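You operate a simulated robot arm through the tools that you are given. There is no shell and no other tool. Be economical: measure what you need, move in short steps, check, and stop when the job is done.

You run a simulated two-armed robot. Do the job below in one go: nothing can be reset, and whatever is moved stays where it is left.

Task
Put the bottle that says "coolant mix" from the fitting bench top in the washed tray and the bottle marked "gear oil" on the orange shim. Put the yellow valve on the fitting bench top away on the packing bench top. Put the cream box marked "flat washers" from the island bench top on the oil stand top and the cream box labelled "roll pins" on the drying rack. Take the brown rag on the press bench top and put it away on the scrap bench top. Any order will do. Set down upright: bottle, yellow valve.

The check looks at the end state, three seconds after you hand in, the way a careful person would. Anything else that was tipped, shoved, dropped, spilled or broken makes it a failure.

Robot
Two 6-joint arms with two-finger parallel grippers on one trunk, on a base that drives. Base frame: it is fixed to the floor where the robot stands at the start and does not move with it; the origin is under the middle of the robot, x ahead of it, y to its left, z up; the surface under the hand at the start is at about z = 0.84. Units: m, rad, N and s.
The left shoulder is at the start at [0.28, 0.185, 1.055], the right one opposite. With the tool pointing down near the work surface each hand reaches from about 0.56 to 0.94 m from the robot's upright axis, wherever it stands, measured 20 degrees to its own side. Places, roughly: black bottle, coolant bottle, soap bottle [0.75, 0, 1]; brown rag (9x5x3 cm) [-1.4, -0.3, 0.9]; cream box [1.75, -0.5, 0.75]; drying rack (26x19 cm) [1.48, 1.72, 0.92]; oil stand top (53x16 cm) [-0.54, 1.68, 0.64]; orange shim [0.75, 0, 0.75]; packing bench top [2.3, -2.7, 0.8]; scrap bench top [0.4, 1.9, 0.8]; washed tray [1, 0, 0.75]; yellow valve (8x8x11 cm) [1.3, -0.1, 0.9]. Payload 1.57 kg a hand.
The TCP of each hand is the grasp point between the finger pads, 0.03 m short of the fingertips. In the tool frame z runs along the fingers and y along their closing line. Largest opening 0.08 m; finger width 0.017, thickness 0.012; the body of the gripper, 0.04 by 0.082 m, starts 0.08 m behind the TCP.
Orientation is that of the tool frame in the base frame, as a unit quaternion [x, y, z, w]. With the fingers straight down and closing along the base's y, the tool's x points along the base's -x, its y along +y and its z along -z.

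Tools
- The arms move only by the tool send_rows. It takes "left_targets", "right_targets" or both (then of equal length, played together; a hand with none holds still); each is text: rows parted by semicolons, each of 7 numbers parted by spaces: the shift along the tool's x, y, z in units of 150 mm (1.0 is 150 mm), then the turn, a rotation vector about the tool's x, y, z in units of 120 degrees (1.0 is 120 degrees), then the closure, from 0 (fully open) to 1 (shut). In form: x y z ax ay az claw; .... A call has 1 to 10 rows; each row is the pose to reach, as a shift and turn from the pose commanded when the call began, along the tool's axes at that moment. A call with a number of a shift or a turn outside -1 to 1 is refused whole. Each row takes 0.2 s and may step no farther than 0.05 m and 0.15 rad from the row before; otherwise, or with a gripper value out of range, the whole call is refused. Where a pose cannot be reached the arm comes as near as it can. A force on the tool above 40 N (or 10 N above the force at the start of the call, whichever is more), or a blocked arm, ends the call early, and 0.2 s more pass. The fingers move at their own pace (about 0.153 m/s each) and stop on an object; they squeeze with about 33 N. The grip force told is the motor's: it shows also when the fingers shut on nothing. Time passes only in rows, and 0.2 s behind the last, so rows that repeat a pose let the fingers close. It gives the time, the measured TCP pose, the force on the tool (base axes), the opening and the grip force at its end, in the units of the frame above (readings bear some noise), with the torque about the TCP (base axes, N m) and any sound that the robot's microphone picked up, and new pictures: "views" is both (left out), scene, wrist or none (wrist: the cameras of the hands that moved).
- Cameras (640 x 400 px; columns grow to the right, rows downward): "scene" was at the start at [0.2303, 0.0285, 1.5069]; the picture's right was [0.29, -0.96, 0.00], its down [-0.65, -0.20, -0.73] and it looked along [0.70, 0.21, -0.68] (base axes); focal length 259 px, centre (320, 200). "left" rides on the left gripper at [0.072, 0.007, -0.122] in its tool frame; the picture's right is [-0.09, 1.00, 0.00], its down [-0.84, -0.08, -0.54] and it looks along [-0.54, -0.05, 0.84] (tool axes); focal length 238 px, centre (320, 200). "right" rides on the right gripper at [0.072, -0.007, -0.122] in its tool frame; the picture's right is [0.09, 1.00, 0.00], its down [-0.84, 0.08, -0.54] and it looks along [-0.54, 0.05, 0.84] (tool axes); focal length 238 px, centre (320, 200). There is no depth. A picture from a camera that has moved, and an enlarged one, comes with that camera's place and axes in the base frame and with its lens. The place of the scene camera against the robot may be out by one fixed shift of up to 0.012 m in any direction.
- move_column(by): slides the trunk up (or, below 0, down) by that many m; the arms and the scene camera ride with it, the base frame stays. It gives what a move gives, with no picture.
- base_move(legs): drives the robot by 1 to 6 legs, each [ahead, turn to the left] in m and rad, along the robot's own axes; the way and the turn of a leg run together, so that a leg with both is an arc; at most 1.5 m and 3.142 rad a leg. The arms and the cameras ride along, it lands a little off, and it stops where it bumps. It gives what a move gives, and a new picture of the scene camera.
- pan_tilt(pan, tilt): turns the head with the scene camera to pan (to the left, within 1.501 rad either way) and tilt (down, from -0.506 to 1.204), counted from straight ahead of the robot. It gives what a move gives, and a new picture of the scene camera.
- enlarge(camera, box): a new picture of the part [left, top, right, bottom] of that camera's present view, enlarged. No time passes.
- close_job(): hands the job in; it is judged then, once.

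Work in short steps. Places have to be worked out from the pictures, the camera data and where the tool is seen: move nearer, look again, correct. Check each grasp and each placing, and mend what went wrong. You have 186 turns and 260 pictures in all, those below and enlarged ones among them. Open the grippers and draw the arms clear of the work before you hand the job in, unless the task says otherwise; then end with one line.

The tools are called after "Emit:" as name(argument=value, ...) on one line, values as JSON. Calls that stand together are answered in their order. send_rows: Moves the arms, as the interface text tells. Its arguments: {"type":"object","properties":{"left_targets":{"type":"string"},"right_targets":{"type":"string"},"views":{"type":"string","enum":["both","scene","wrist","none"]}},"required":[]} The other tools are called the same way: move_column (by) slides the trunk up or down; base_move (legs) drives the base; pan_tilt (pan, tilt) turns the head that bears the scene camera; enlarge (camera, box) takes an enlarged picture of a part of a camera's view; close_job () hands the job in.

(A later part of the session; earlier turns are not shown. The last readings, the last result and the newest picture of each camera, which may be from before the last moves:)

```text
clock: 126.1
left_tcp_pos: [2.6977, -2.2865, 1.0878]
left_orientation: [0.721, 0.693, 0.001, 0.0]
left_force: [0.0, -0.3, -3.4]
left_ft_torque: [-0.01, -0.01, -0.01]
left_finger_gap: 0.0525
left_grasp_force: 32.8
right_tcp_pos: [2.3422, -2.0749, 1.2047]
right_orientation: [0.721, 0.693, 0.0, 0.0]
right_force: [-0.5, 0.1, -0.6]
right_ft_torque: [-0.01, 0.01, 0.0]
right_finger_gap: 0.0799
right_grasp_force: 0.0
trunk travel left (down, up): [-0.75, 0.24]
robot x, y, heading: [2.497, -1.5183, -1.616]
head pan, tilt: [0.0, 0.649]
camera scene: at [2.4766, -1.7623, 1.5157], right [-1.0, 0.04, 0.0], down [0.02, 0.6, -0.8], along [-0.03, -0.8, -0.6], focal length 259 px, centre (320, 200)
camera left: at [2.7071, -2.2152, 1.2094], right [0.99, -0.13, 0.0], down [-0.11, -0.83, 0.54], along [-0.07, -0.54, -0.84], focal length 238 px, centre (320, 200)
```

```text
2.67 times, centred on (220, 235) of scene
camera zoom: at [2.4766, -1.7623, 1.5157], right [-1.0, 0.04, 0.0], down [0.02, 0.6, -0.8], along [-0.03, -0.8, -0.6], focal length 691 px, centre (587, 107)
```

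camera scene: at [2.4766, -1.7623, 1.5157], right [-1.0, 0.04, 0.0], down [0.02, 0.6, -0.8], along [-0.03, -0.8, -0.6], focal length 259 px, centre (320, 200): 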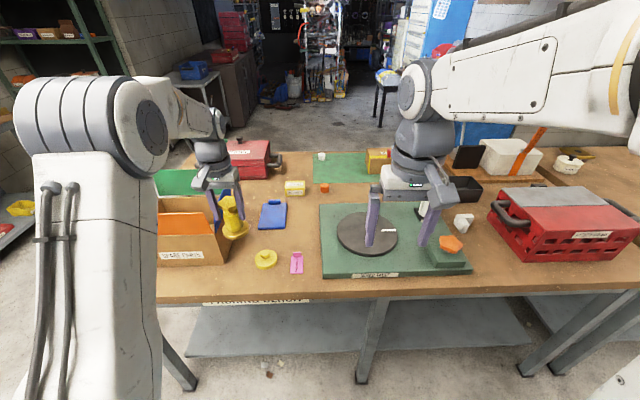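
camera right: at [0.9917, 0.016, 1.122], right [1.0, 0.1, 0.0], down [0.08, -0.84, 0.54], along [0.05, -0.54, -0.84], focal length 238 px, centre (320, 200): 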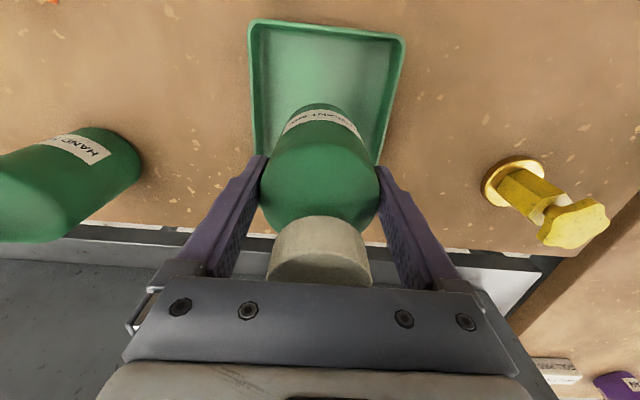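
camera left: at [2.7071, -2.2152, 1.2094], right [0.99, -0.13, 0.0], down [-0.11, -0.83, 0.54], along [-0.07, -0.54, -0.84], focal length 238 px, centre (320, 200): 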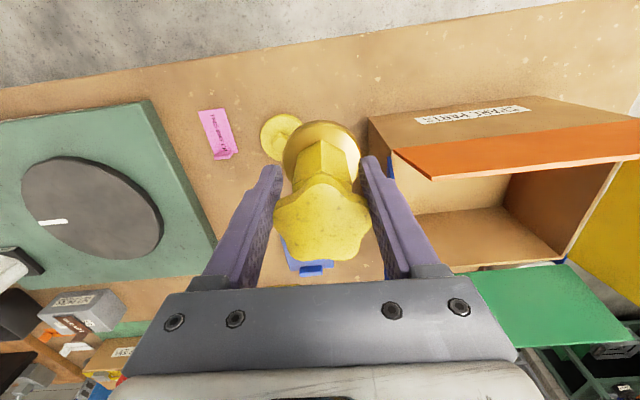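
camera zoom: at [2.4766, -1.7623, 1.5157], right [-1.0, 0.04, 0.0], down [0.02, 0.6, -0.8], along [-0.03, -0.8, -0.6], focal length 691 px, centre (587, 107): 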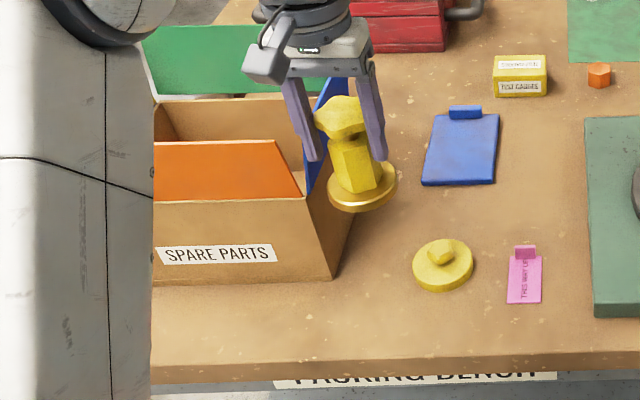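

The spot is clear: valve centre at (2.70, -2.285), about 10 cm from the knob and clear of the box. I lower it in stages.

Emit:
send_rows(left_targets="0 0 0.2 0 0 0 1; 0 0 0.4 0 0 0 1; 0 0 0.6 0 0 0 1; 0 0 0.8 0 0 0 1; 0 0 1 0 0 0 1; 0 0 1 0 0 0 1", views="none")

Emit:
send_rows(left_targets="0 0 0.1 0 0 0 1; 0 0 0.2 0 0 0 1; 0 0 0.2 0 0 0 1", views="both")

Emit:
enlarge(camera="scene", box=[180, 200, 340, 300])

```text
clock: 127.5
left_tcp_pos: [2.6979, -2.2886, 0.9404]
left_orientation: [0.721, 0.693, 0.0, 0.001]
left_force: [1.3, 3.0, 12.0]
left_ft_torque: [-0.18, 0.24, -0.02]
left_finger_gap: 0.0521
left_grasp_force: 33.2
right_tcp_pos: [2.3418, -2.0732, 1.2044]
right_orientation: [0.721, 0.693, 0.0, 0.0]
right_force: [1.4, -0.4, 0.5]
right_ft_torque: [0.0, -0.04, -0.01]
right_finger_gap: 0.0801
right_grasp_force: 0.0
trunk travel left (down, up): [-0.75, 0.24]
robot x, y, heading: [2.4948, -1.5192, -1.616]
head pan, tilt: [0.0, 0.649]
```

```text
clock: 128.3
left_tcp_pos: [2.6968, -2.2892, 0.9065]
left_orientation: [0.72, 0.693, 0.002, -0.001]
left_force: [0.5, 0.0, 0.6]
left_ft_torque: [0.01, 0.0, -0.03]
left_finger_gap: 0.0
left_grasp_force: 21.1
right_tcp_pos: [2.3412, -2.0732, 1.2039]
right_orientation: [0.721, 0.692, 0.0, 0.001]
right_force: [0.1, 0.4, 0.8]
right_ft_torque: [-0.04, -0.01, 0.03]
right_finger_gap: 0.0802
right_grasp_force: 0.0
trunk travel left (down, up): [-0.75, 0.24]
robot x, y, heading: [2.4993, -1.5203, -1.607]
head pan, tilt: [0.0, 0.649]
camera scene: at [2.4765, -1.762, 1.5156], right [-1.0, 0.04, 0.0], down [0.03, 0.6, -0.8], along [-0.03, -0.8, -0.6], focal length 259 px, centre (320, 200)
camera left: at [2.7061, -2.2168, 1.0288], right [0.99, -0.13, 0.0], down [-0.11, -0.83, 0.54], along [-0.07, -0.53, -0.84], focal length 238 px, centre (320, 200)
```

scene: 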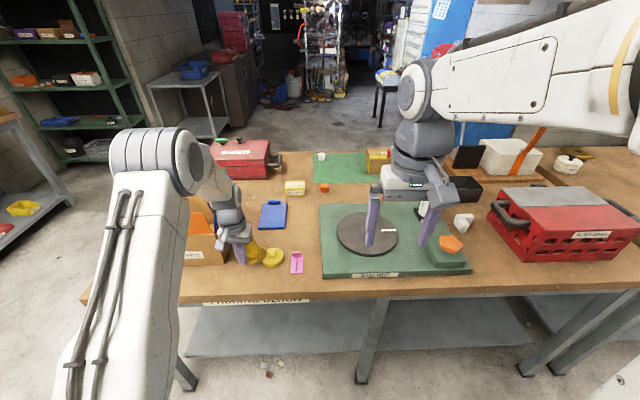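
left: 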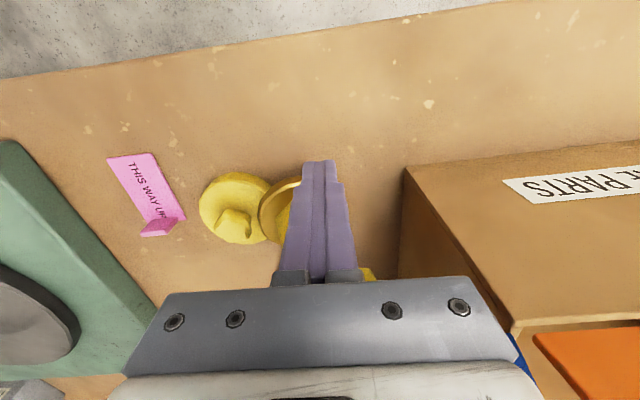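

```text
4.00 times, centred on (260, 250) of scene
camera zoom: at [2.4765, -1.762, 1.5156], right [-1.0, 0.04, 0.0], down [0.03, 0.6, -0.8], along [-0.03, -0.8, -0.6], focal length 1036 px, centre (560, 0)
```

zoom: 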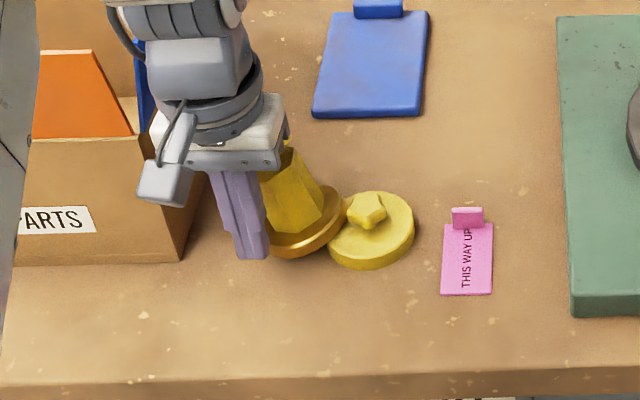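

The bench was higher than judged (~0.855) and my second lowering pushed the valve over; it now lies against the yellow knob. I raise the empty hand straight up and look.

Emit:
send_rows(left_targets="0 0 -0.1 0 0 0 1; 0 0 -0.3 0 0 0 1; 0 0 -0.6 0 0 0 1; 0 0 -0.9 0 0 0 1; 0.3 0 -1 0 0 0 1; 0.6 0 -1 0 0 0 1", views="both")

Emit:
enlarge(camera="scene", box=[180, 200, 340, 300])

```text
clock: 129.7
left_tcp_pos: [2.6995, -2.1979, 1.0576]
left_orientation: [0.721, 0.693, 0.001, 0.0]
left_force: [0.5, 0.5, -0.3]
left_ft_torque: [0.0, -0.03, 0.05]
left_finger_gap: 0.0002
left_grasp_force: 21.2
right_tcp_pos: [2.3422, -2.0734, 1.2036]
right_orientation: [0.721, 0.693, -0.001, 0.0]
right_force: [0.1, -0.5, -0.3]
right_ft_torque: [0.02, 0.0, 0.02]
right_finger_gap: 0.0798
right_grasp_force: 0.1
trunk travel left (down, up): [-0.75, 0.24]
robot x, y, heading: [2.4962, -1.5201, -1.613]
head pan, tilt: [0.0, 0.649]
camera scene: at [2.4765, -1.7623, 1.5158], right [-1.0, 0.04, 0.0], down [0.03, 0.6, -0.8], along [-0.03, -0.8, -0.6], focal length 259 px, centre (320, 200)
camera left: at [2.7089, -2.1264, 1.1787], right [0.99, -0.13, 0.0], down [-0.11, -0.83, 0.54], along [-0.07, -0.54, -0.84], focal length 238 px, centre (320, 200)
```

scene: 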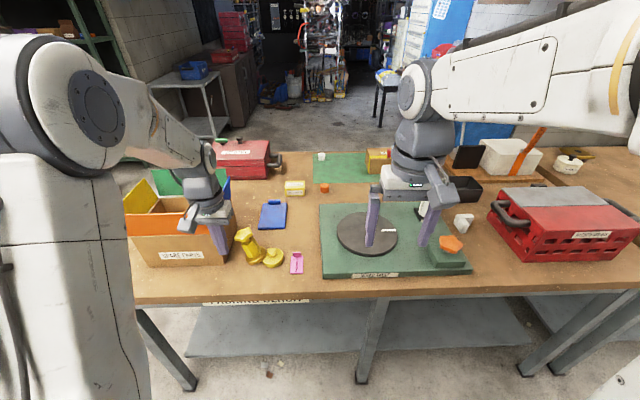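
left: 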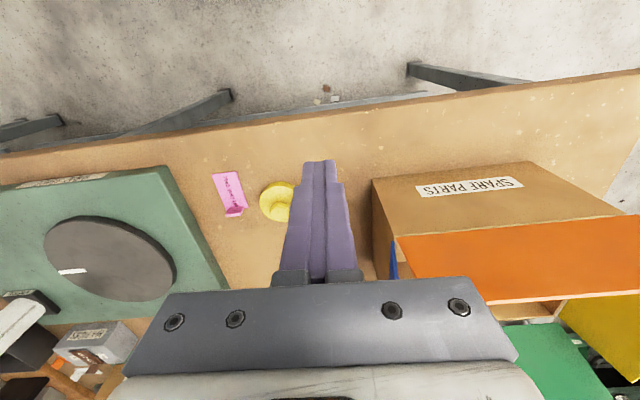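

```text
4.00 times, centred on (260, 250) of scene
camera zoom: at [2.4765, -1.7623, 1.5158], right [-1.0, 0.04, 0.0], down [0.03, 0.6, -0.8], along [-0.03, -0.8, -0.6], focal length 1036 px, centre (560, 0)
```

zoom: 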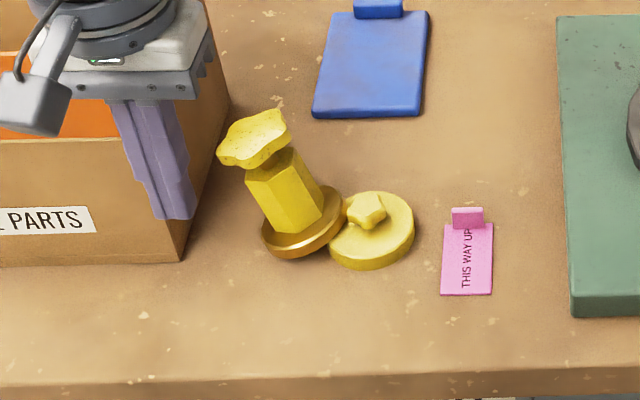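

The valve stands tilted about 13°, its base edge resting on the yellow knob's disc, which was nudged about 2 cm. The bench is at z≈0.84. I pull the hand aside, open, and look closely at the box flaps before regripping.

Emit:
send_rows(left_targets="0.25 0 -0.2 0 0 0 0; 0.5 0 -0.4 0 0 0 0; 0.65 0 -0.6 0 0 0 0; 0.65 0 -0.6 0 0 0 0", views="wrist")

Emit:
enlarge(camera="scene", box=[110, 150, 350, 300])

Emit:
enlarge(camera="left", box=[200, 100, 440, 250])

```text
clock: 130.7
left_tcp_pos: [2.7045, -2.0998, 1.1499]
left_orientation: [0.721, 0.692, 0.002, 0.0]
left_force: [0.2, 0.9, 0.3]
left_ft_torque: [-0.02, 0.04, -0.05]
left_finger_gap: 0.0798
left_grasp_force: 0.0
right_tcp_pos: [2.3418, -2.0738, 1.2045]
right_orientation: [0.721, 0.693, 0.001, 0.0]
right_force: [0.0, 0.7, 0.4]
right_ft_torque: [-0.05, -0.01, 0.01]
right_finger_gap: 0.08
right_grasp_force: 0.1
trunk travel left (down, up): [-0.75, 0.24]
robot x, y, heading: [2.4951, -1.5177, -1.616]
head pan, tilt: [0.0, 0.649]
camera left: at [2.7135, -2.028, 1.272], right [0.99, -0.13, 0.0], down [-0.11, -0.83, 0.54], along [-0.07, -0.54, -0.84], focal length 238 px, centre (320, 200)
```

left: 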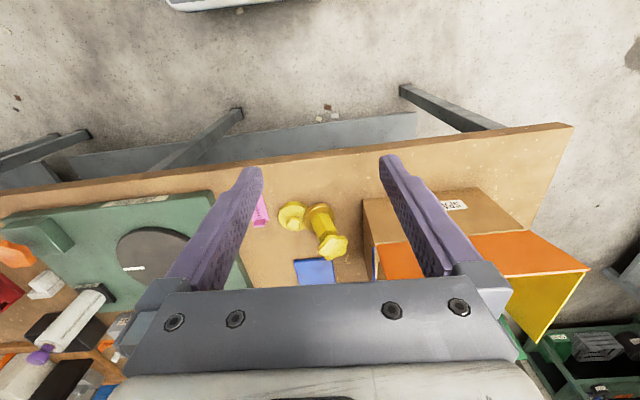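

```text
2.67 times, centred on (230, 225) of scene
camera zoom: at [2.4765, -1.7618, 1.5158], right [-1.0, 0.04, 0.0], down [0.03, 0.6, -0.8], along [-0.03, -0.8, -0.6], focal length 691 px, centre (560, 133)
```

zoom: 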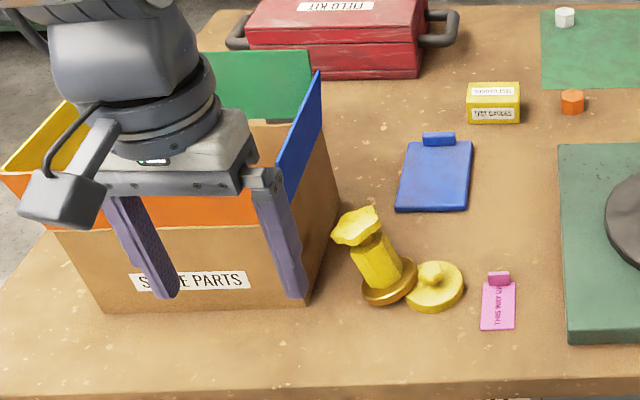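

```text
2.67 times, centred on (320, 175) of left
camera zoom: at [2.7135, -2.028, 1.272], right [0.99, -0.13, 0.0], down [-0.11, -0.83, 0.54], along [-0.07, -0.54, -0.84], focal length 636 px, centre (320, 267)
```

zoom: 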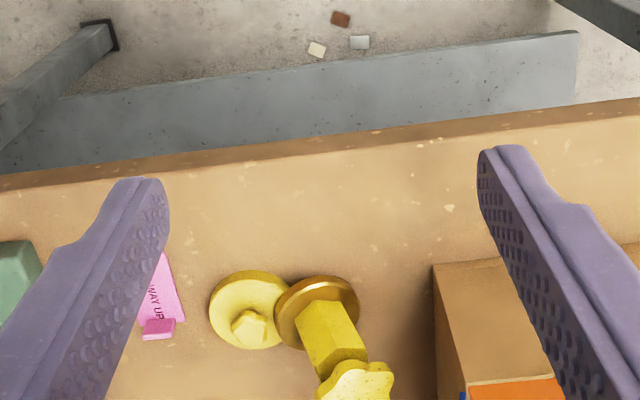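

Gripping with the fingers closing along y keeps the hand clear of the box's blue flap. I yaw the left hand -90° in place (camera side away from the box).

Emit:
send_rows(left_targets="0 0 0 0 0 -0.07 0; 0 0 0 0 0 -0.14 0; 0 0 0 0 0 -0.21 0; 0 0 0 0 0 -0.28 0; 0 0 0 0 0 -0.35 0; 0 0 0 0 0 -0.42 0; 0 0 0 0 0 -0.49 0; 0 0 0 0 0 -0.56 0; 0 0 0 0 0 -0.63 0; 0 0 0 0 0 -0.70 0", views="wrist")

```text
clock: 132.9
left_tcp_pos: [2.7035, -2.1006, 1.1486]
left_orientation: [0.07, 0.998, 0.002, 0.001]
left_force: [-0.2, 0.7, -0.5]
left_ft_torque: [0.02, 0.0, -0.01]
left_finger_gap: 0.0801
left_grasp_force: 0.0
right_tcp_pos: [2.3435, -2.0741, 1.2045]
right_orientation: [0.721, 0.693, 0.0, 0.0]
right_force: [0.3, -1.1, -0.2]
right_ft_torque: [0.04, -0.03, 0.0]
right_finger_gap: 0.0802
right_grasp_force: 0.1
trunk travel left (down, up): [-0.75, 0.24]
robot x, y, heading: [2.4946, -1.5201, -1.61]
head pan, tilt: [0.0, 0.649]
camera left: at [2.6336, -2.0843, 1.2701], right [0.23, 0.97, 0.0], down [0.82, -0.2, 0.54], along [0.53, -0.12, -0.84], focal length 238 px, centre (320, 200)
```

left: 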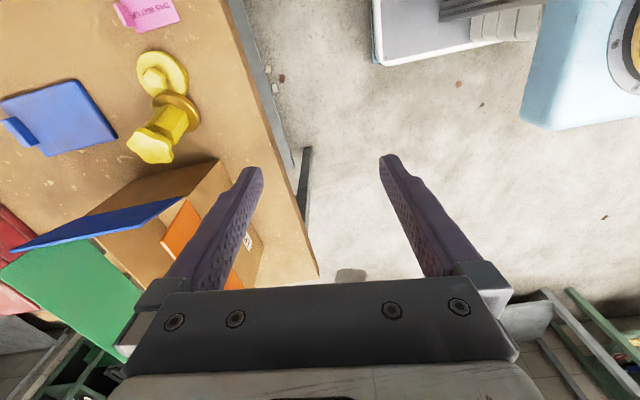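

From three views the tilted valve's knob is at about (2.698, -2.343, 0.945). I move over it in two calls, staying high.

Emit:
send_rows(left_targets="-0.05 -0.3 0 0 0 -0.025 0; -0.09 -0.6 0 0 0 -0.05 0; -0.13 -0.8 0 0 0 -0.05 0; -0.13 -0.95 0 0 0 -0.05 0", views="none")

```text
clock: 133.9
left_tcp_pos: [2.7037, -2.2465, 1.1502]
left_orientation: [0.02, 1.0, 0.002, 0.001]
left_force: [-0.8, -0.2, -0.3]
left_ft_torque: [-0.02, 0.0, 0.03]
left_finger_gap: 0.0803
left_grasp_force: 0.0
right_tcp_pos: [2.3432, -2.0738, 1.2046]
right_orientation: [0.722, 0.692, 0.0, 0.0]
right_force: [0.1, 0.3, -0.4]
right_ft_torque: [-0.05, -0.01, 0.0]
right_finger_gap: 0.0801
right_grasp_force: 0.0
trunk travel left (down, up): [-0.75, 0.24]
robot x, y, heading: [2.494, -1.5161, -1.611]
head pan, tilt: [0.0, 0.649]
```

Continuing over the valve and lowering to TCP z≈1.06.

Emit:
send_rows(left_targets="0.02 -0.3 0 0 0 0 0; 0.02 -0.645 0 0 0 0 0; 0.02 -0.645 0.3 0 0 0 0; 0.02 -0.645 0.6 0 0 0 0; 0.02 -0.645 0.6 0 0 0 0", views="both")

Emit:
enlarge(camera="scene", box=[150, 170, 330, 290])

```text
refused: row 2 steps farther than a row can; nothing moved
```

```text
3.33 times, centred on (240, 230) of scene
camera zoom: at [2.4766, -1.762, 1.5158], right [-1.0, 0.04, 0.0], down [0.02, 0.6, -0.8], along [-0.03, -0.8, -0.6], focal length 863 px, centre (587, 100)
```

zoom: 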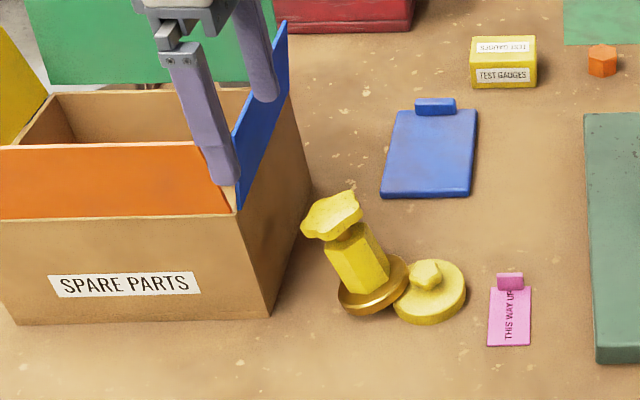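

One row stepped too far; I resend with smaller steps.

Emit:
send_rows(left_targets="0.02 -0.25 0 0 0 0 0; 0.02 -0.45 0 0 0 0 0; 0.02 -0.645 0 0 0 0 0; 0.02 -0.645 0.3 0 0 0 0; 0.02 -0.645 0.6 0 0 0 0; 0.02 -0.645 0.6 0 0 0 0", views="both")

Emit:
enlarge(camera="scene", box=[150, 170, 330, 290])

```text
clock: 135.3
left_tcp_pos: [2.6975, -2.343, 1.0607]
left_orientation: [0.02, 1.0, 0.001, 0.001]
left_force: [-0.7, -0.1, -0.7]
left_ft_torque: [-0.02, -0.01, 0.01]
left_finger_gap: 0.0801
left_grasp_force: 0.0
right_tcp_pos: [2.3427, -2.0734, 1.2046]
right_orientation: [0.722, 0.692, 0.0, -0.001]
right_force: [-0.1, -0.9, -0.1]
right_ft_torque: [-0.02, 0.05, -0.01]
right_finger_gap: 0.08
right_grasp_force: 0.0
trunk travel left (down, up): [-0.75, 0.24]
robot x, y, heading: [2.4983, -1.5189, -1.611]
head pan, tilt: [0.0, 0.649]
camera scene: at [2.4766, -1.7623, 1.5157], right [-1.0, 0.04, 0.0], down [0.02, 0.6, -0.8], along [-0.03, -0.8, -0.6], focal length 259 px, centre (320, 200)
camera left: at [2.6254, -2.3325, 1.1818], right [0.13, 0.99, 0.0], down [0.83, -0.11, 0.54], along [0.54, -0.07, -0.84], focal length 238 px, centre (320, 200)
```

scene: 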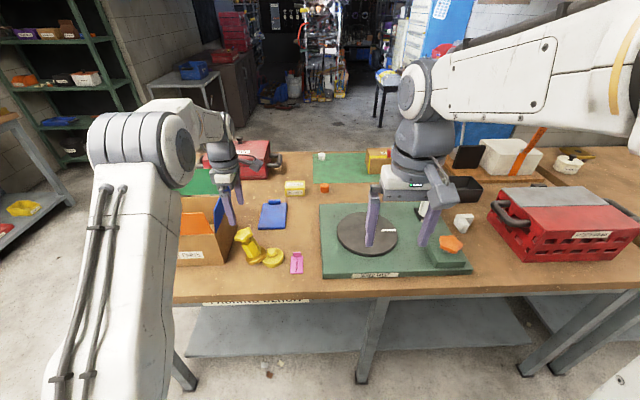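
left: 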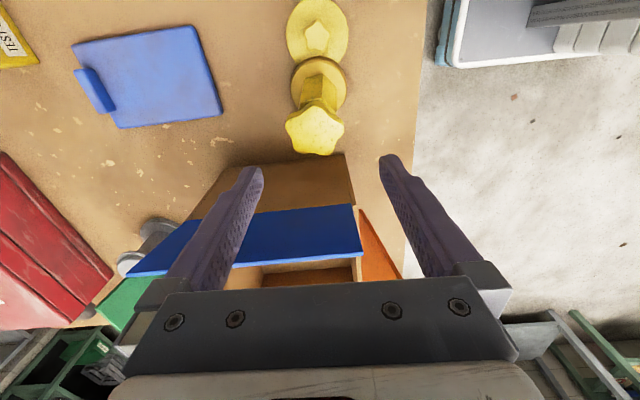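

```text
3.33 times, centred on (240, 230) of scene
camera zoom: at [2.4766, -1.7623, 1.5157], right [-1.0, 0.04, 0.0], down [0.02, 0.6, -0.8], along [-0.03, -0.8, -0.6], focal length 863 px, centre (587, 100)
```

zoom: 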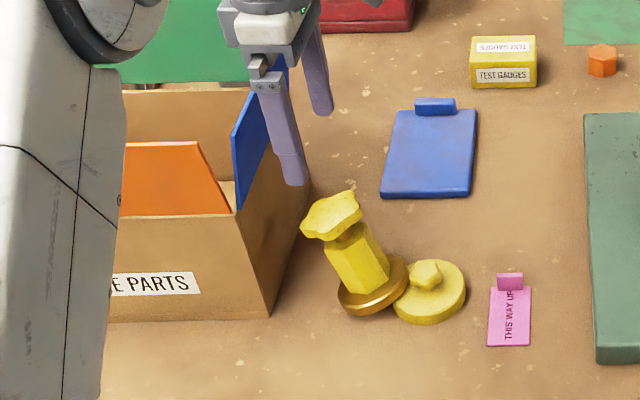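

The knob is centred. I descend to TCP z≈0.93 and close.

Emit:
send_rows(left_targets="0.01 -0.02 0.2 0 0 0 0; 0.01 -0.02 0.4 0 0 0 0; 0.01 -0.02 0.6 0 0 0 0; 0.01 -0.02 0.75 0 0 0 0; 0.01 -0.02 0.87 0 0 0 0; 0.01 -0.02 0.87 0 0 0 0", views="wrist")

Emit:
enlarge(camera="scene", box=[150, 170, 330, 290])

```text
clock: 136.7
left_tcp_pos: [2.6924, -2.3416, 0.9288]
left_orientation: [0.02, 1.0, 0.001, 0.001]
left_force: [-0.9, 0.8, -0.2]
left_ft_torque: [-0.02, 0.03, 0.02]
left_finger_gap: 0.0799
left_grasp_force: 0.1
right_tcp_pos: [2.3416, -2.0735, 1.2045]
right_orientation: [0.721, 0.693, -0.001, 0.0]
right_force: [0.9, -0.1, 0.1]
right_ft_torque: [-0.01, -0.02, 0.0]
right_finger_gap: 0.0801
right_grasp_force: 0.1
trunk travel left (down, up): [-0.75, 0.24]
robot x, y, heading: [2.4966, -1.5204, -1.611]
head pan, tilt: [0.0, 0.649]
camera left: at [2.6214, -2.3323, 1.0501], right [0.13, 0.99, 0.0], down [0.83, -0.11, 0.54], along [0.54, -0.07, -0.84], focal length 238 px, centre (320, 200)
```

left: 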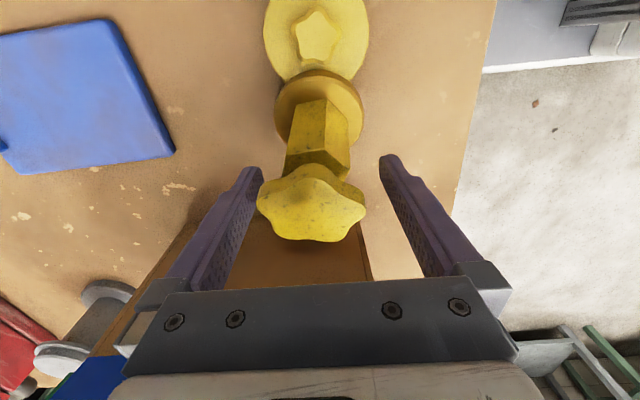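

```text
3.33 times, centred on (240, 230) of scene
camera zoom: at [2.4765, -1.7622, 1.5158], right [-1.0, 0.04, 0.0], down [0.02, 0.6, -0.8], along [-0.03, -0.8, -0.6], focal length 863 px, centre (587, 100)
```

zoom: 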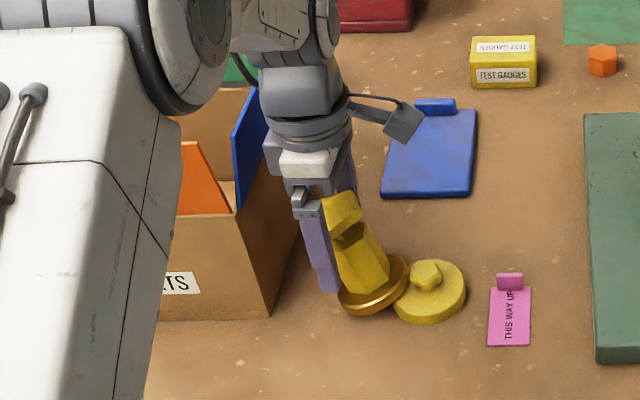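

The knob is a few mm off centre; I nudge and close on it.

Emit:
send_rows(left_targets="-0.02 -0.02 0 0 0 0 0; -0.02 -0.02 0 0 0 0 0.3; -0.02 -0.02 0 0 0 0 0.7; -0.02 -0.02 0 0 0 0 1; -0.02 -0.02 0 0 0 0 1; -0.02 -0.02 0 0 0 0 1", views="none")

Emit:
send_rows(left_targets="0 0 -0.04 0 0 0 1; 0 0 -0.1 0 0 0 1; 0 0 -0.18 0 0 0 1; 0 0 -0.28 0 0 0 1; 0 0 -0.4 0 0 0 1; 0 0 -0.4 0 0 0 1", views="wrist")

Emit:
enlarge(camera="scene", box=[150, 170, 330, 290])

```text
clock: 138.1
left_tcp_pos: [2.6979, -2.3453, 0.9292]
left_orientation: [0.02, 1.0, 0.002, 0.0]
left_force: [0.0, 0.3, 0.8]
left_ft_torque: [0.11, -0.05, -0.01]
left_finger_gap: 0.0563
left_grasp_force: 32.9
right_tcp_pos: [2.3424, -2.0738, 1.2033]
right_orientation: [0.721, 0.693, 0.0, 0.0]
right_force: [0.3, -0.6, 0.9]
right_ft_torque: [0.01, -0.05, -0.01]
right_finger_gap: 0.0803
right_grasp_force: 0.1
trunk travel left (down, up): [-0.75, 0.24]
robot x, y, heading: [2.4975, -1.522, -1.615]
head pan, tilt: [0.0, 0.649]
```

```text
clock: 139.5
left_tcp_pos: [2.6973, -2.3458, 0.9885]
left_orientation: [0.02, 1.0, 0.001, 0.0]
left_force: [-0.2, -0.2, -3.1]
left_ft_torque: [0.0, -0.03, 0.01]
left_finger_gap: 0.0566
left_grasp_force: 33.0
right_tcp_pos: [2.3411, -2.074, 1.2044]
right_orientation: [0.722, 0.692, 0.0, 0.0]
right_force: [1.1, 0.7, 0.4]
right_ft_torque: [-0.03, 0.0, 0.04]
right_finger_gap: 0.0802
right_grasp_force: 0.0
trunk travel left (down, up): [-0.75, 0.24]
robot x, y, heading: [2.4939, -1.5213, -1.612]
head pan, tilt: [0.0, 0.649]
camera left: at [2.625, -2.3364, 1.1092], right [0.13, 0.99, 0.0], down [0.83, -0.11, 0.54], along [0.54, -0.07, -0.84], focal length 238 px, centre (320, 200)
```

left: 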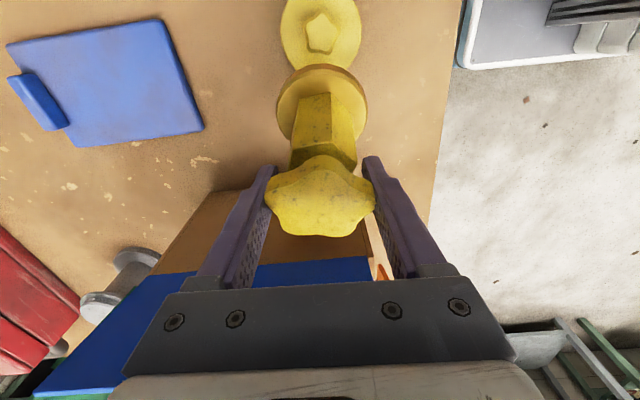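

```text
3.33 times, centred on (240, 230) of scene
camera zoom: at [2.4765, -1.7622, 1.5158], right [-1.0, 0.04, 0.0], down [0.02, 0.6, -0.8], along [-0.03, -0.8, -0.6], focal length 863 px, centre (587, 100)
```

zoom: 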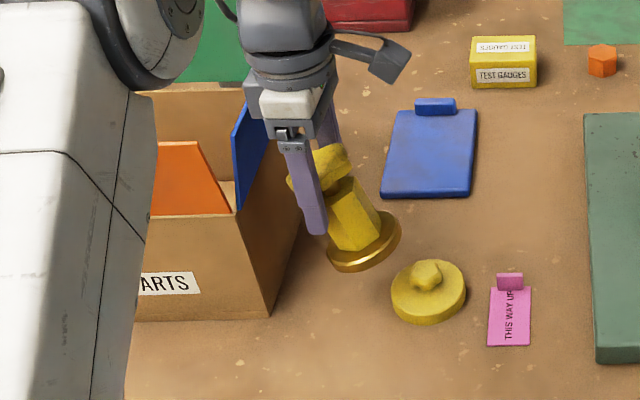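

The valve is lifted with a tilt of about 16°. I raise it, bring it to the front strip near (2.71, -2.262), and rotate the hand to set it upright.

Emit:
send_rows(left_targets="0 0.1 -0.2 0 0 0 1; -0.03 0.25 -0.3 0 0 0 1; -0.05 0.4 -0.3 0 0 0 1; -0.065 0.556 -0.3 0 -0.06 0 1; -0.065 0.556 -0.3 0 -0.125 0 1; -0.065 0.556 -0.3 0 -0.125 0 1", views="both")

Emit:
enlarge(camera="scene", box=[150, 180, 330, 300])

```text
clock: 140.9
left_tcp_pos: [2.7118, -2.2648, 1.0334]
left_orientation: [0.02, 0.991, -0.002, 0.132]
left_force: [-1.1, -0.5, -3.1]
left_ft_torque: [0.0, -0.01, 0.01]
left_finger_gap: 0.0566
left_grasp_force: 33.1
right_tcp_pos: [2.3416, -2.0741, 1.2044]
right_orientation: [0.721, 0.693, 0.0, 0.001]
right_force: [0.2, 0.0, 0.6]
right_ft_torque: [-0.01, -0.03, 0.02]
right_finger_gap: 0.08
right_grasp_force: 0.1
trunk travel left (down, up): [-0.75, 0.24]
robot x, y, heading: [2.495, -1.5216, -1.614]
head pan, tilt: [0.0, 0.649]
camera scene: at [2.4764, -1.7623, 1.5157], right [-1.0, 0.04, 0.0], down [0.03, 0.6, -0.8], along [-0.03, -0.8, -0.6], focal length 259 px, centre (320, 200)
camera left: at [2.6101, -2.2541, 1.1312], right [0.13, 0.99, 0.03], down [0.66, -0.11, 0.74], along [0.74, -0.08, -0.67], focal length 238 px, centre (320, 200)
```

scene: 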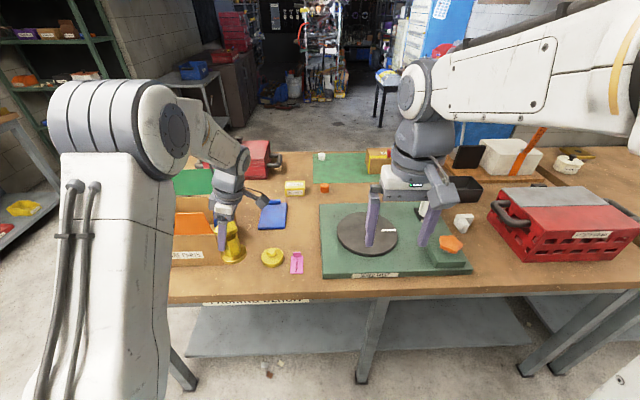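
left: 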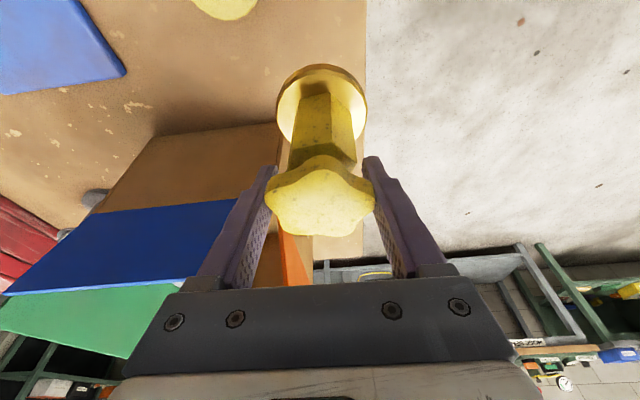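

```text
3.33 times, centred on (240, 240) of scene
camera zoom: at [2.4764, -1.7623, 1.5157], right [-1.0, 0.04, 0.0], down [0.03, 0.6, -0.8], along [-0.03, -0.8, -0.6], focal length 863 px, centre (587, 67)
```

zoom: 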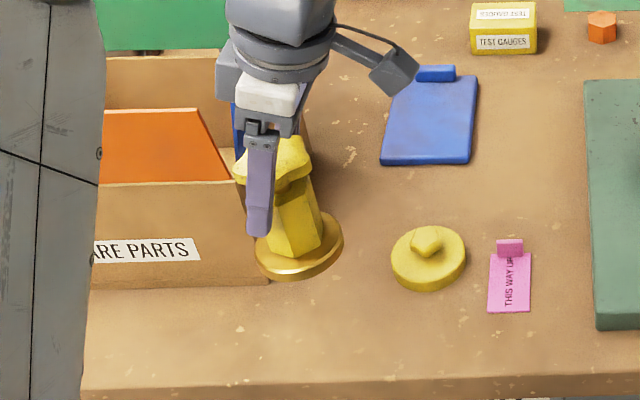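

The valve is now close to upright, with its base near (2.708, -2.27) and about 9 cm above the bench. I lower it 7.5 cm straight down and check before any contact.

Emit:
send_rows(left_targets="0.035 0.04 0.13 0 0 0 1; 0.07 0.04 0.26 0 0 0 1; 0.1 0.04 0.37 0 0 0 1; 0.13 0.04 0.483 0 0 0 1; 0.13 0.04 0.483 0 0 0 1", views="wrist")

Emit:
enlarge(camera="scene", box=[170, 200, 310, 305])

```text
clock: 142.1
left_tcp_pos: [2.711, -2.2606, 0.9574]
left_orientation: [0.021, 0.991, -0.002, 0.131]
left_force: [0.2, 0.0, -3.7]
left_ft_torque: [-0.01, -0.05, 0.04]
left_finger_gap: 0.0563
left_grasp_force: 33.3
right_tcp_pos: [2.3414, -2.0733, 1.2043]
right_orientation: [0.721, 0.693, 0.0, 0.001]
right_force: [-0.6, 0.1, 0.4]
right_ft_torque: [-0.01, -0.04, 0.02]
right_finger_gap: 0.0796
right_grasp_force: 0.0
trunk travel left (down, up): [-0.75, 0.24]
robot x, y, heading: [2.4945, -1.5179, -1.612]
head pan, tilt: [0.0, 0.649]
camera left: at [2.6103, -2.2494, 1.0566], right [0.13, 0.99, 0.03], down [0.66, -0.11, 0.74], along [0.74, -0.08, -0.67], focal length 238 px, centre (320, 200)
```

left: 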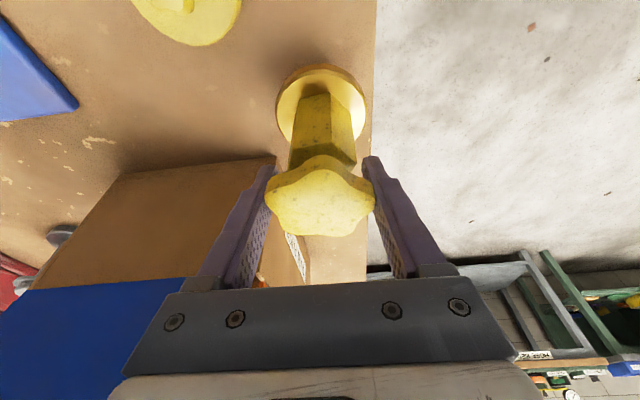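

```text
3.81 times, centred on (240, 252) of scene
camera zoom: at [2.4766, -1.7623, 1.5157], right [-1.0, 0.04, 0.0], down [0.02, 0.6, -0.8], along [-0.03, -0.8, -0.6], focal length 986 px, centre (625, 0)
```

zoom: 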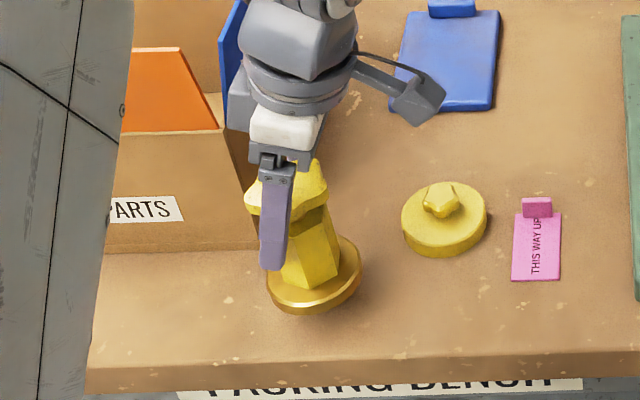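

Clear of everything. I lower in small steps, feeling for contact.

Emit:
send_rows(left_targets="0.01 0 0.04 0 0 0 1; 0.021 0 0.077 0 0 0 1; 0.021 0 0.077 0 0 0 1", views="none")

```text
clock: 142.9
left_tcp_pos: [2.711, -2.259, 0.9461]
left_orientation: [0.021, 0.991, -0.001, 0.132]
left_force: [-0.6, 0.6, -4.2]
left_ft_torque: [0.0, -0.01, -0.01]
left_finger_gap: 0.0564
left_grasp_force: 33.3
right_tcp_pos: [2.3411, -2.0732, 1.2027]
right_orientation: [0.721, 0.693, 0.0, 0.001]
right_force: [-0.2, -0.6, 0.0]
right_ft_torque: [0.0, 0.02, -0.02]
right_finger_gap: 0.0799
right_grasp_force: 0.1
trunk travel left (down, up): [-0.75, 0.24]
robot x, y, heading: [2.4986, -1.5198, -1.61]
head pan, tilt: [0.0, 0.649]
```

Still free; another 4 mm.

Emit:
send_rows(left_targets="0.004 0 0.013 0 0 0 1; 0.004 0 0.013 0 0 0 1; 0.007 0 0.026 0 0 0 1; 0.007 0 0.026 0 0 0 1", views="none")

```text
clock: 143.9
left_tcp_pos: [2.7105, -2.2587, 0.9424]
left_orientation: [0.02, 0.991, -0.001, 0.131]
left_force: [0.4, -1.3, -3.8]
left_ft_torque: [-0.03, -0.01, 0.03]
left_finger_gap: 0.0563
left_grasp_force: 33.7
right_tcp_pos: [2.3419, -2.0739, 1.2049]
right_orientation: [0.721, 0.693, -0.001, 0.0]
right_force: [-0.2, 0.3, 0.4]
right_ft_torque: [0.07, 0.0, 0.01]
right_finger_gap: 0.0797
right_grasp_force: 0.0
trunk travel left (down, up): [-0.75, 0.24]
robot x, y, heading: [2.4958, -1.5206, -1.617]
head pan, tilt: [0.0, 0.649]
```

Still free; another 4 mm.

Emit:
send_rows(left_targets="0.004 0 0.013 0 0 0 1; 0.004 0 0.013 0 0 0 1; 0.007 0 0.026 0 0 0 1; 0.007 0 0.026 0 0 0 1", views="none")

```text
clock: 144.9
left_tcp_pos: [2.7116, -2.2597, 0.9376]
left_orientation: [0.02, 0.991, -0.001, 0.131]
left_force: [-0.1, -0.1, -3.5]
left_ft_torque: [-0.02, -0.02, -0.01]
left_finger_gap: 0.0564
left_grasp_force: 33.2
right_tcp_pos: [2.3412, -2.0729, 1.2038]
right_orientation: [0.721, 0.693, 0.001, 0.0]
right_force: [1.1, -0.3, 0.0]
right_ft_torque: [-0.01, -0.01, 0.0]
right_finger_gap: 0.0799
right_grasp_force: 0.0
trunk travel left (down, up): [-0.75, 0.24]
robot x, y, heading: [2.4956, -1.5166, -1.615]
head pan, tilt: [0.0, 0.649]
```

Still free; another 4 mm, with a close look.

Emit:
send_rows(left_targets="0.004 0 0.013 0 0 0 1; 0.004 0 0.013 0 0 0 1; 0.007 0 0.026 0 0 0 1; 0.007 0 0.026 0 0 0 1", views="none")

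Emit:
enlarge(camera="scene", box=[190, 220, 290, 295])

```text
clock: 145.9
left_tcp_pos: [2.7113, -2.2586, 0.9347]
left_orientation: [0.021, 0.991, 0.0, 0.131]
left_force: [0.3, -0.2, -2.8]
left_ft_torque: [-0.02, -0.01, 0.02]
left_finger_gap: 0.0563
left_grasp_force: 33.3
right_tcp_pos: [2.3423, -2.0738, 1.2045]
right_orientation: [0.721, 0.693, 0.0, 0.0]
right_force: [0.7, -0.3, 0.6]
right_ft_torque: [0.02, -0.02, 0.04]
right_finger_gap: 0.08
right_grasp_force: 0.0
trunk travel left (down, up): [-0.75, 0.24]
robot x, y, heading: [2.496, -1.5199, -1.611]
head pan, tilt: [0.0, 0.649]
```

```text
5.33 times, centred on (240, 258) of scene
camera zoom: at [2.4766, -1.7622, 1.5157], right [-1.0, 0.04, 0.0], down [0.02, 0.6, -0.8], along [-0.03, -0.8, -0.6], focal length 1381 px, centre (747, -107)
```

zoom: 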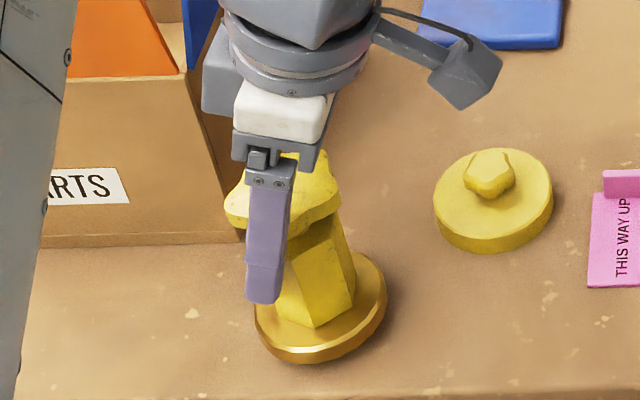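

Very near the surface. Another 4 mm.

Emit:
send_rows(left_targets="0.004 0 0.013 0 0 0 1; 0.004 0 0.013 0 0 0 1; 0.007 0 0.026 0 0 0 1; 0.007 0 0.026 0 0 0 1", views="none")

```text
clock: 146.9
left_tcp_pos: [2.7108, -2.2597, 0.9293]
left_orientation: [0.02, 0.991, -0.002, 0.132]
left_force: [0.0, -0.9, -4.3]
left_ft_torque: [-0.03, -0.04, -0.04]
left_finger_gap: 0.0562
left_grasp_force: 33.3
right_tcp_pos: [2.3424, -2.0731, 1.2036]
right_orientation: [0.721, 0.693, 0.0, 0.0]
right_force: [0.3, 0.3, -0.5]
right_ft_torque: [0.0, 0.0, -0.02]
right_finger_gap: 0.0799
right_grasp_force: 0.0
trunk travel left (down, up): [-0.75, 0.24]
robot x, y, heading: [2.4942, -1.5214, -1.609]
head pan, tilt: [0.0, 0.649]
```

Still free; contact expected near 0.923. Another 4 mm.

Emit:
send_rows(left_targets="0.004 0 0.013 0 0 0 1; 0.004 0 0.013 0 0 0 1; 0.007 0 0.026 0 0 0 1; 0.007 0 0.026 0 0 0 1", views="none")

```text
clock: 147.9
left_tcp_pos: [2.7107, -2.2585, 0.9258]
left_orientation: [0.02, 0.991, 0.0, 0.131]
left_force: [-0.7, 0.2, -3.6]
left_ft_torque: [-0.01, -0.04, -0.04]
left_finger_gap: 0.0564
left_grasp_force: 32.4
right_tcp_pos: [2.342, -2.0735, 1.2051]
right_orientation: [0.722, 0.692, -0.001, 0.0]
right_force: [-0.7, 0.3, 0.2]
right_ft_torque: [-0.01, 0.01, 0.0]
right_finger_gap: 0.0798
right_grasp_force: 0.1
trunk travel left (down, up): [-0.75, 0.24]
robot x, y, heading: [2.4977, -1.5226, -1.611]
head pan, tilt: [0.0, 0.649]
```

Another 4 mm.

Emit:
send_rows(left_targets="0.004 0 0.013 0 0 0 1; 0.004 0 0.013 0 0 0 1; 0.007 0 0.026 0 0 0 1; 0.007 0 0.026 0 0 0 1", views="none")

Emit:
enlarge(camera="scene", box=[190, 220, 290, 295])

```text
clock: 148.9
left_tcp_pos: [2.7103, -2.2581, 0.9226]
left_orientation: [0.02, 0.991, -0.002, 0.132]
left_force: [-4.5, 9.3, 25.2]
left_ft_torque: [0.15, -0.31, 0.14]
left_finger_gap: 0.0561
left_grasp_force: 33.1
right_tcp_pos: [2.342, -2.0717, 1.2059]
right_orientation: [0.722, 0.692, 0.0, 0.0]
right_force: [0.1, -0.1, -0.3]
right_ft_torque: [0.0, -0.03, 0.01]
right_finger_gap: 0.0799
right_grasp_force: 0.0
trunk travel left (down, up): [-0.75, 0.24]
robot x, y, heading: [2.4929, -1.5212, -1.611]
head pan, tilt: [0.0, 0.649]
```

```text
5.33 times, centred on (240, 258) of scene
camera zoom: at [2.4759, -1.7605, 1.5163], right [-1.0, 0.04, 0.0], down [0.03, 0.6, -0.8], along [-0.03, -0.8, -0.6], focal length 1381 px, centre (747, -107)
```

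zoom: 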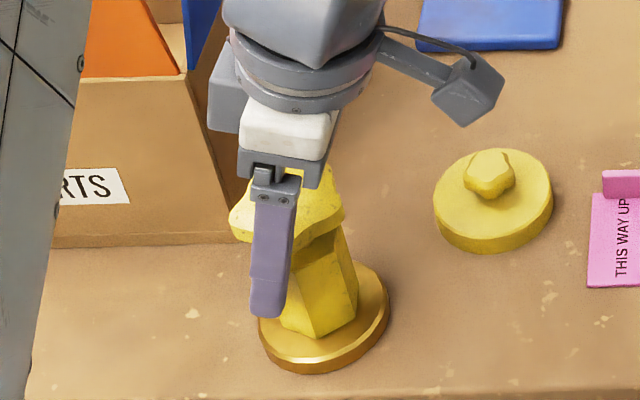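

Contact made. I ease up 2 mm, open, and withdraw along the fingers.

Emit:
send_rows(left_targets="-0.003 0 -0.012 0 0 0 1; -0.003 0 -0.012 0 0 0 0.8; -0.003 0 -0.012 0 0 0 0.5; -0.003 0 -0.012 0 0 0 0; -0.003 0 -0.012 0 0 0 0; 0 0 -0.15 0 0 0 0; 0 0 -0.35 0 0 0 0; 0 0 -0.6 0 0 0 0; 0 0 -0.9 0 0 0 0", views="both")

Emit:
enlarge(camera="scene", box=[190, 200, 310, 290])

```text
clock: 150.9
left_tcp_pos: [2.6769, -2.2603, 1.0512]
left_orientation: [0.021, 0.991, -0.001, 0.132]
left_force: [0.5, -0.9, 0.0]
left_ft_torque: [-0.02, -0.01, -0.03]
left_finger_gap: 0.0799
left_grasp_force: 0.0
right_tcp_pos: [2.3411, -2.0728, 1.2038]
right_orientation: [0.721, 0.693, 0.0, 0.0]
right_force: [0.1, -0.5, -0.1]
right_ft_torque: [-0.01, 0.02, 0.04]
right_finger_gap: 0.0801
right_grasp_force: 0.1
trunk travel left (down, up): [-0.75, 0.24]
robot x, y, heading: [2.492, -1.5204, -1.613]
head pan, tilt: [0.0, 0.649]
camera scene: at [2.4766, -1.7622, 1.5157], right [-1.0, 0.04, 0.0], down [0.02, 0.6, -0.8], along [-0.03, -0.8, -0.6], focal length 259 px, centre (320, 200)
camera left: at [2.5754, -2.2498, 1.1498], right [0.13, 0.99, 0.03], down [0.66, -0.11, 0.74], along [0.74, -0.08, -0.67], focal length 238 px, centre (320, 200)
```

scene: 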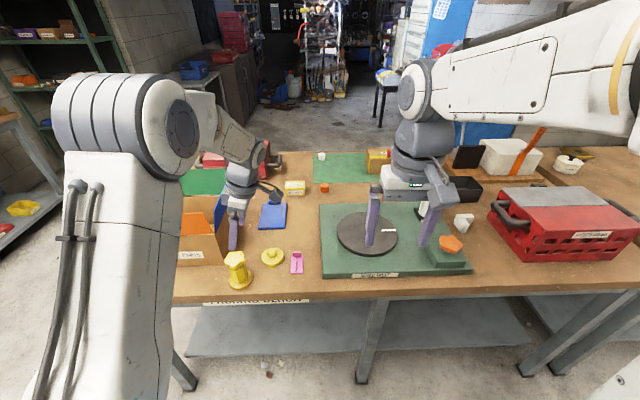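
left: 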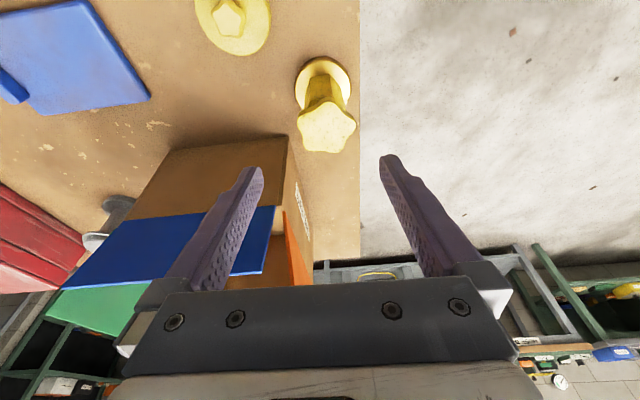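

```text
4.44 times, centred on (250, 245) of scene
camera zoom: at [2.4766, -1.7622, 1.5157], right [-1.0, 0.04, 0.0], down [0.02, 0.6, -0.8], along [-0.03, -0.8, -0.6], focal length 1151 px, centre (631, 0)
```

zoom: 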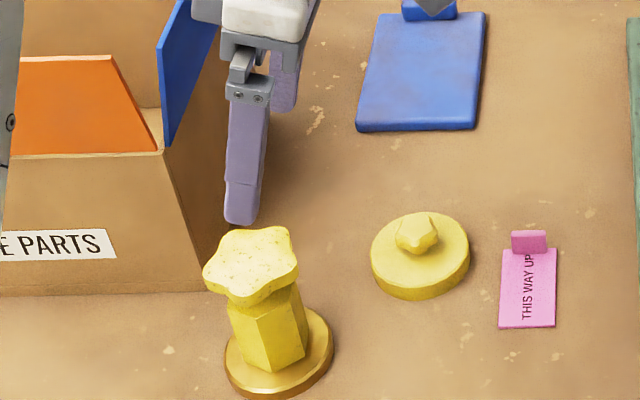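

The valve stands upright on the packing bench. Now I put the nudged yellow knob back: it shifted about 2 cm toward -x. I straighten the hand above it for a look.

Emit:
send_rows(left_targets="0.12 -0.1 0 0 0.03 0 0; 0.24 -0.22 0.05 0 0.06 0 0; 0.36 -0.35 0.1 0 0.1 0 0; 0.48 -0.49 0.15 0 0.125 0 0; 0.48 -0.49 0.216 0 0.125 0 0.3; 0.48 -0.49 0.216 0 0.125 0 0.3", views="wrist")

```text
clock: 152.3
left_tcp_pos: [2.6118, -2.3301, 0.9999]
left_orientation: [0.021, 1.0, 0.002, 0.001]
left_force: [-0.8, -0.7, -0.4]
left_ft_torque: [0.01, -0.01, -0.02]
left_finger_gap: 0.0559
left_grasp_force: 0.1
right_tcp_pos: [2.3417, -2.0742, 1.2035]
right_orientation: [0.721, 0.693, 0.0, 0.001]
right_force: [-0.3, 0.5, -0.1]
right_ft_torque: [0.0, -0.01, -0.01]
right_finger_gap: 0.08
right_grasp_force: 0.0
trunk travel left (down, up): [-0.75, 0.24]
robot x, y, heading: [2.4946, -1.5197, -1.614]
head pan, tilt: [0.0, 0.649]
camera left: at [2.5394, -2.3199, 1.1221], right [0.13, 0.99, 0.0], down [0.83, -0.11, 0.54], along [0.54, -0.07, -0.84], focal length 238 px, centre (320, 200)
```

left: 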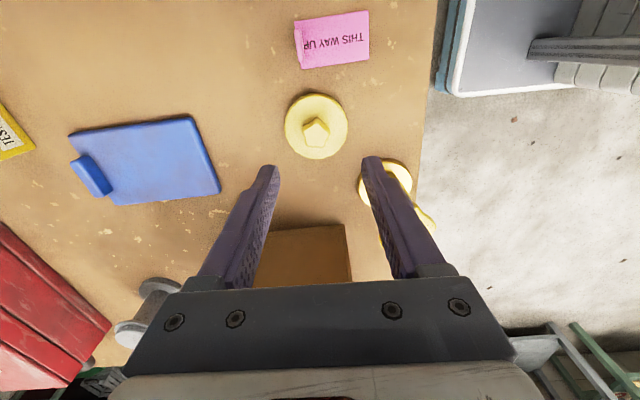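

The knob's centre is at (2.614, -2.334). I lower to TCP z≈0.893 so the tips straddle its little star, then check.

Emit:
send_rows(left_targets="-0.013 -0.02 0.2 0 0 0 0.3; -0.013 -0.02 0.4 0 0 0 0.3; -0.013 -0.02 0.57 0 0 0 0.3; -0.013 -0.02 0.70 0 0 0 0.3; -0.013 -0.02 0.70 0 0 0 0.3", views="wrist")

Emit:
enlarge(camera="scene", box=[210, 220, 310, 290])

```text
clock: 153.5
left_tcp_pos: [2.6152, -2.3314, 0.8968]
left_orientation: [0.02, 1.0, 0.001, 0.002]
left_force: [0.4, -0.3, -0.2]
left_ft_torque: [-0.02, 0.02, 0.0]
left_finger_gap: 0.0559
left_grasp_force: 0.0
right_tcp_pos: [2.3422, -2.0734, 1.2041]
right_orientation: [0.721, 0.693, 0.0, 0.0]
right_force: [0.6, -0.6, -0.6]
right_ft_torque: [0.0, 0.0, 0.01]
right_finger_gap: 0.08
right_grasp_force: 0.1
trunk travel left (down, up): [-0.75, 0.24]
robot x, y, heading: [2.496, -1.519, -1.609]
head pan, tilt: [0.0, 0.649]
camera left: at [2.5422, -2.3209, 1.0176], right [0.13, 0.99, 0.0], down [0.83, -0.11, 0.54], along [0.54, -0.07, -0.84], focal length 238 px, centre (320, 200)
```

left: 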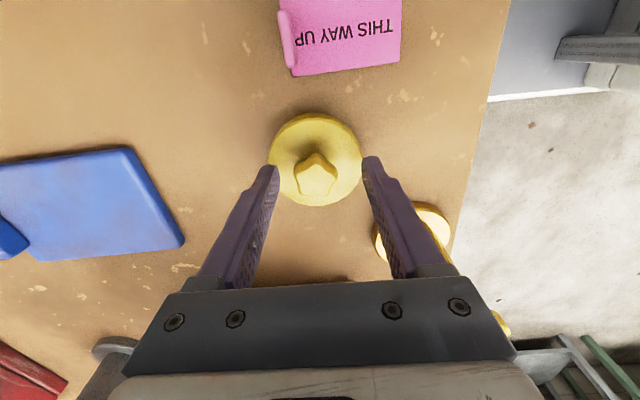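

```text
5.71 times, centred on (260, 255) of scene
camera zoom: at [2.4765, -1.7622, 1.5158], right [-1.0, 0.04, 0.0], down [0.02, 0.6, -0.8], along [-0.03, -0.8, -0.6], focal length 1480 px, centre (663, -114)
```

zoom: 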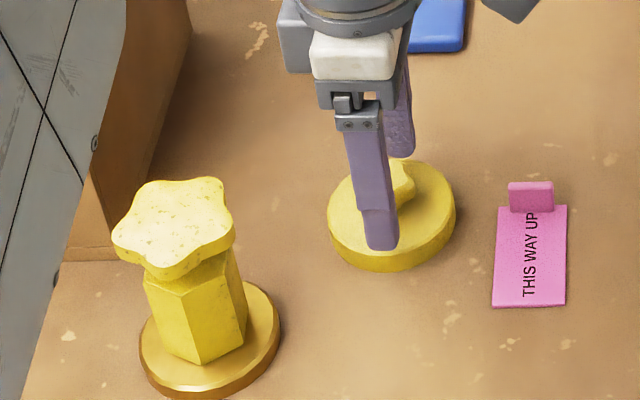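

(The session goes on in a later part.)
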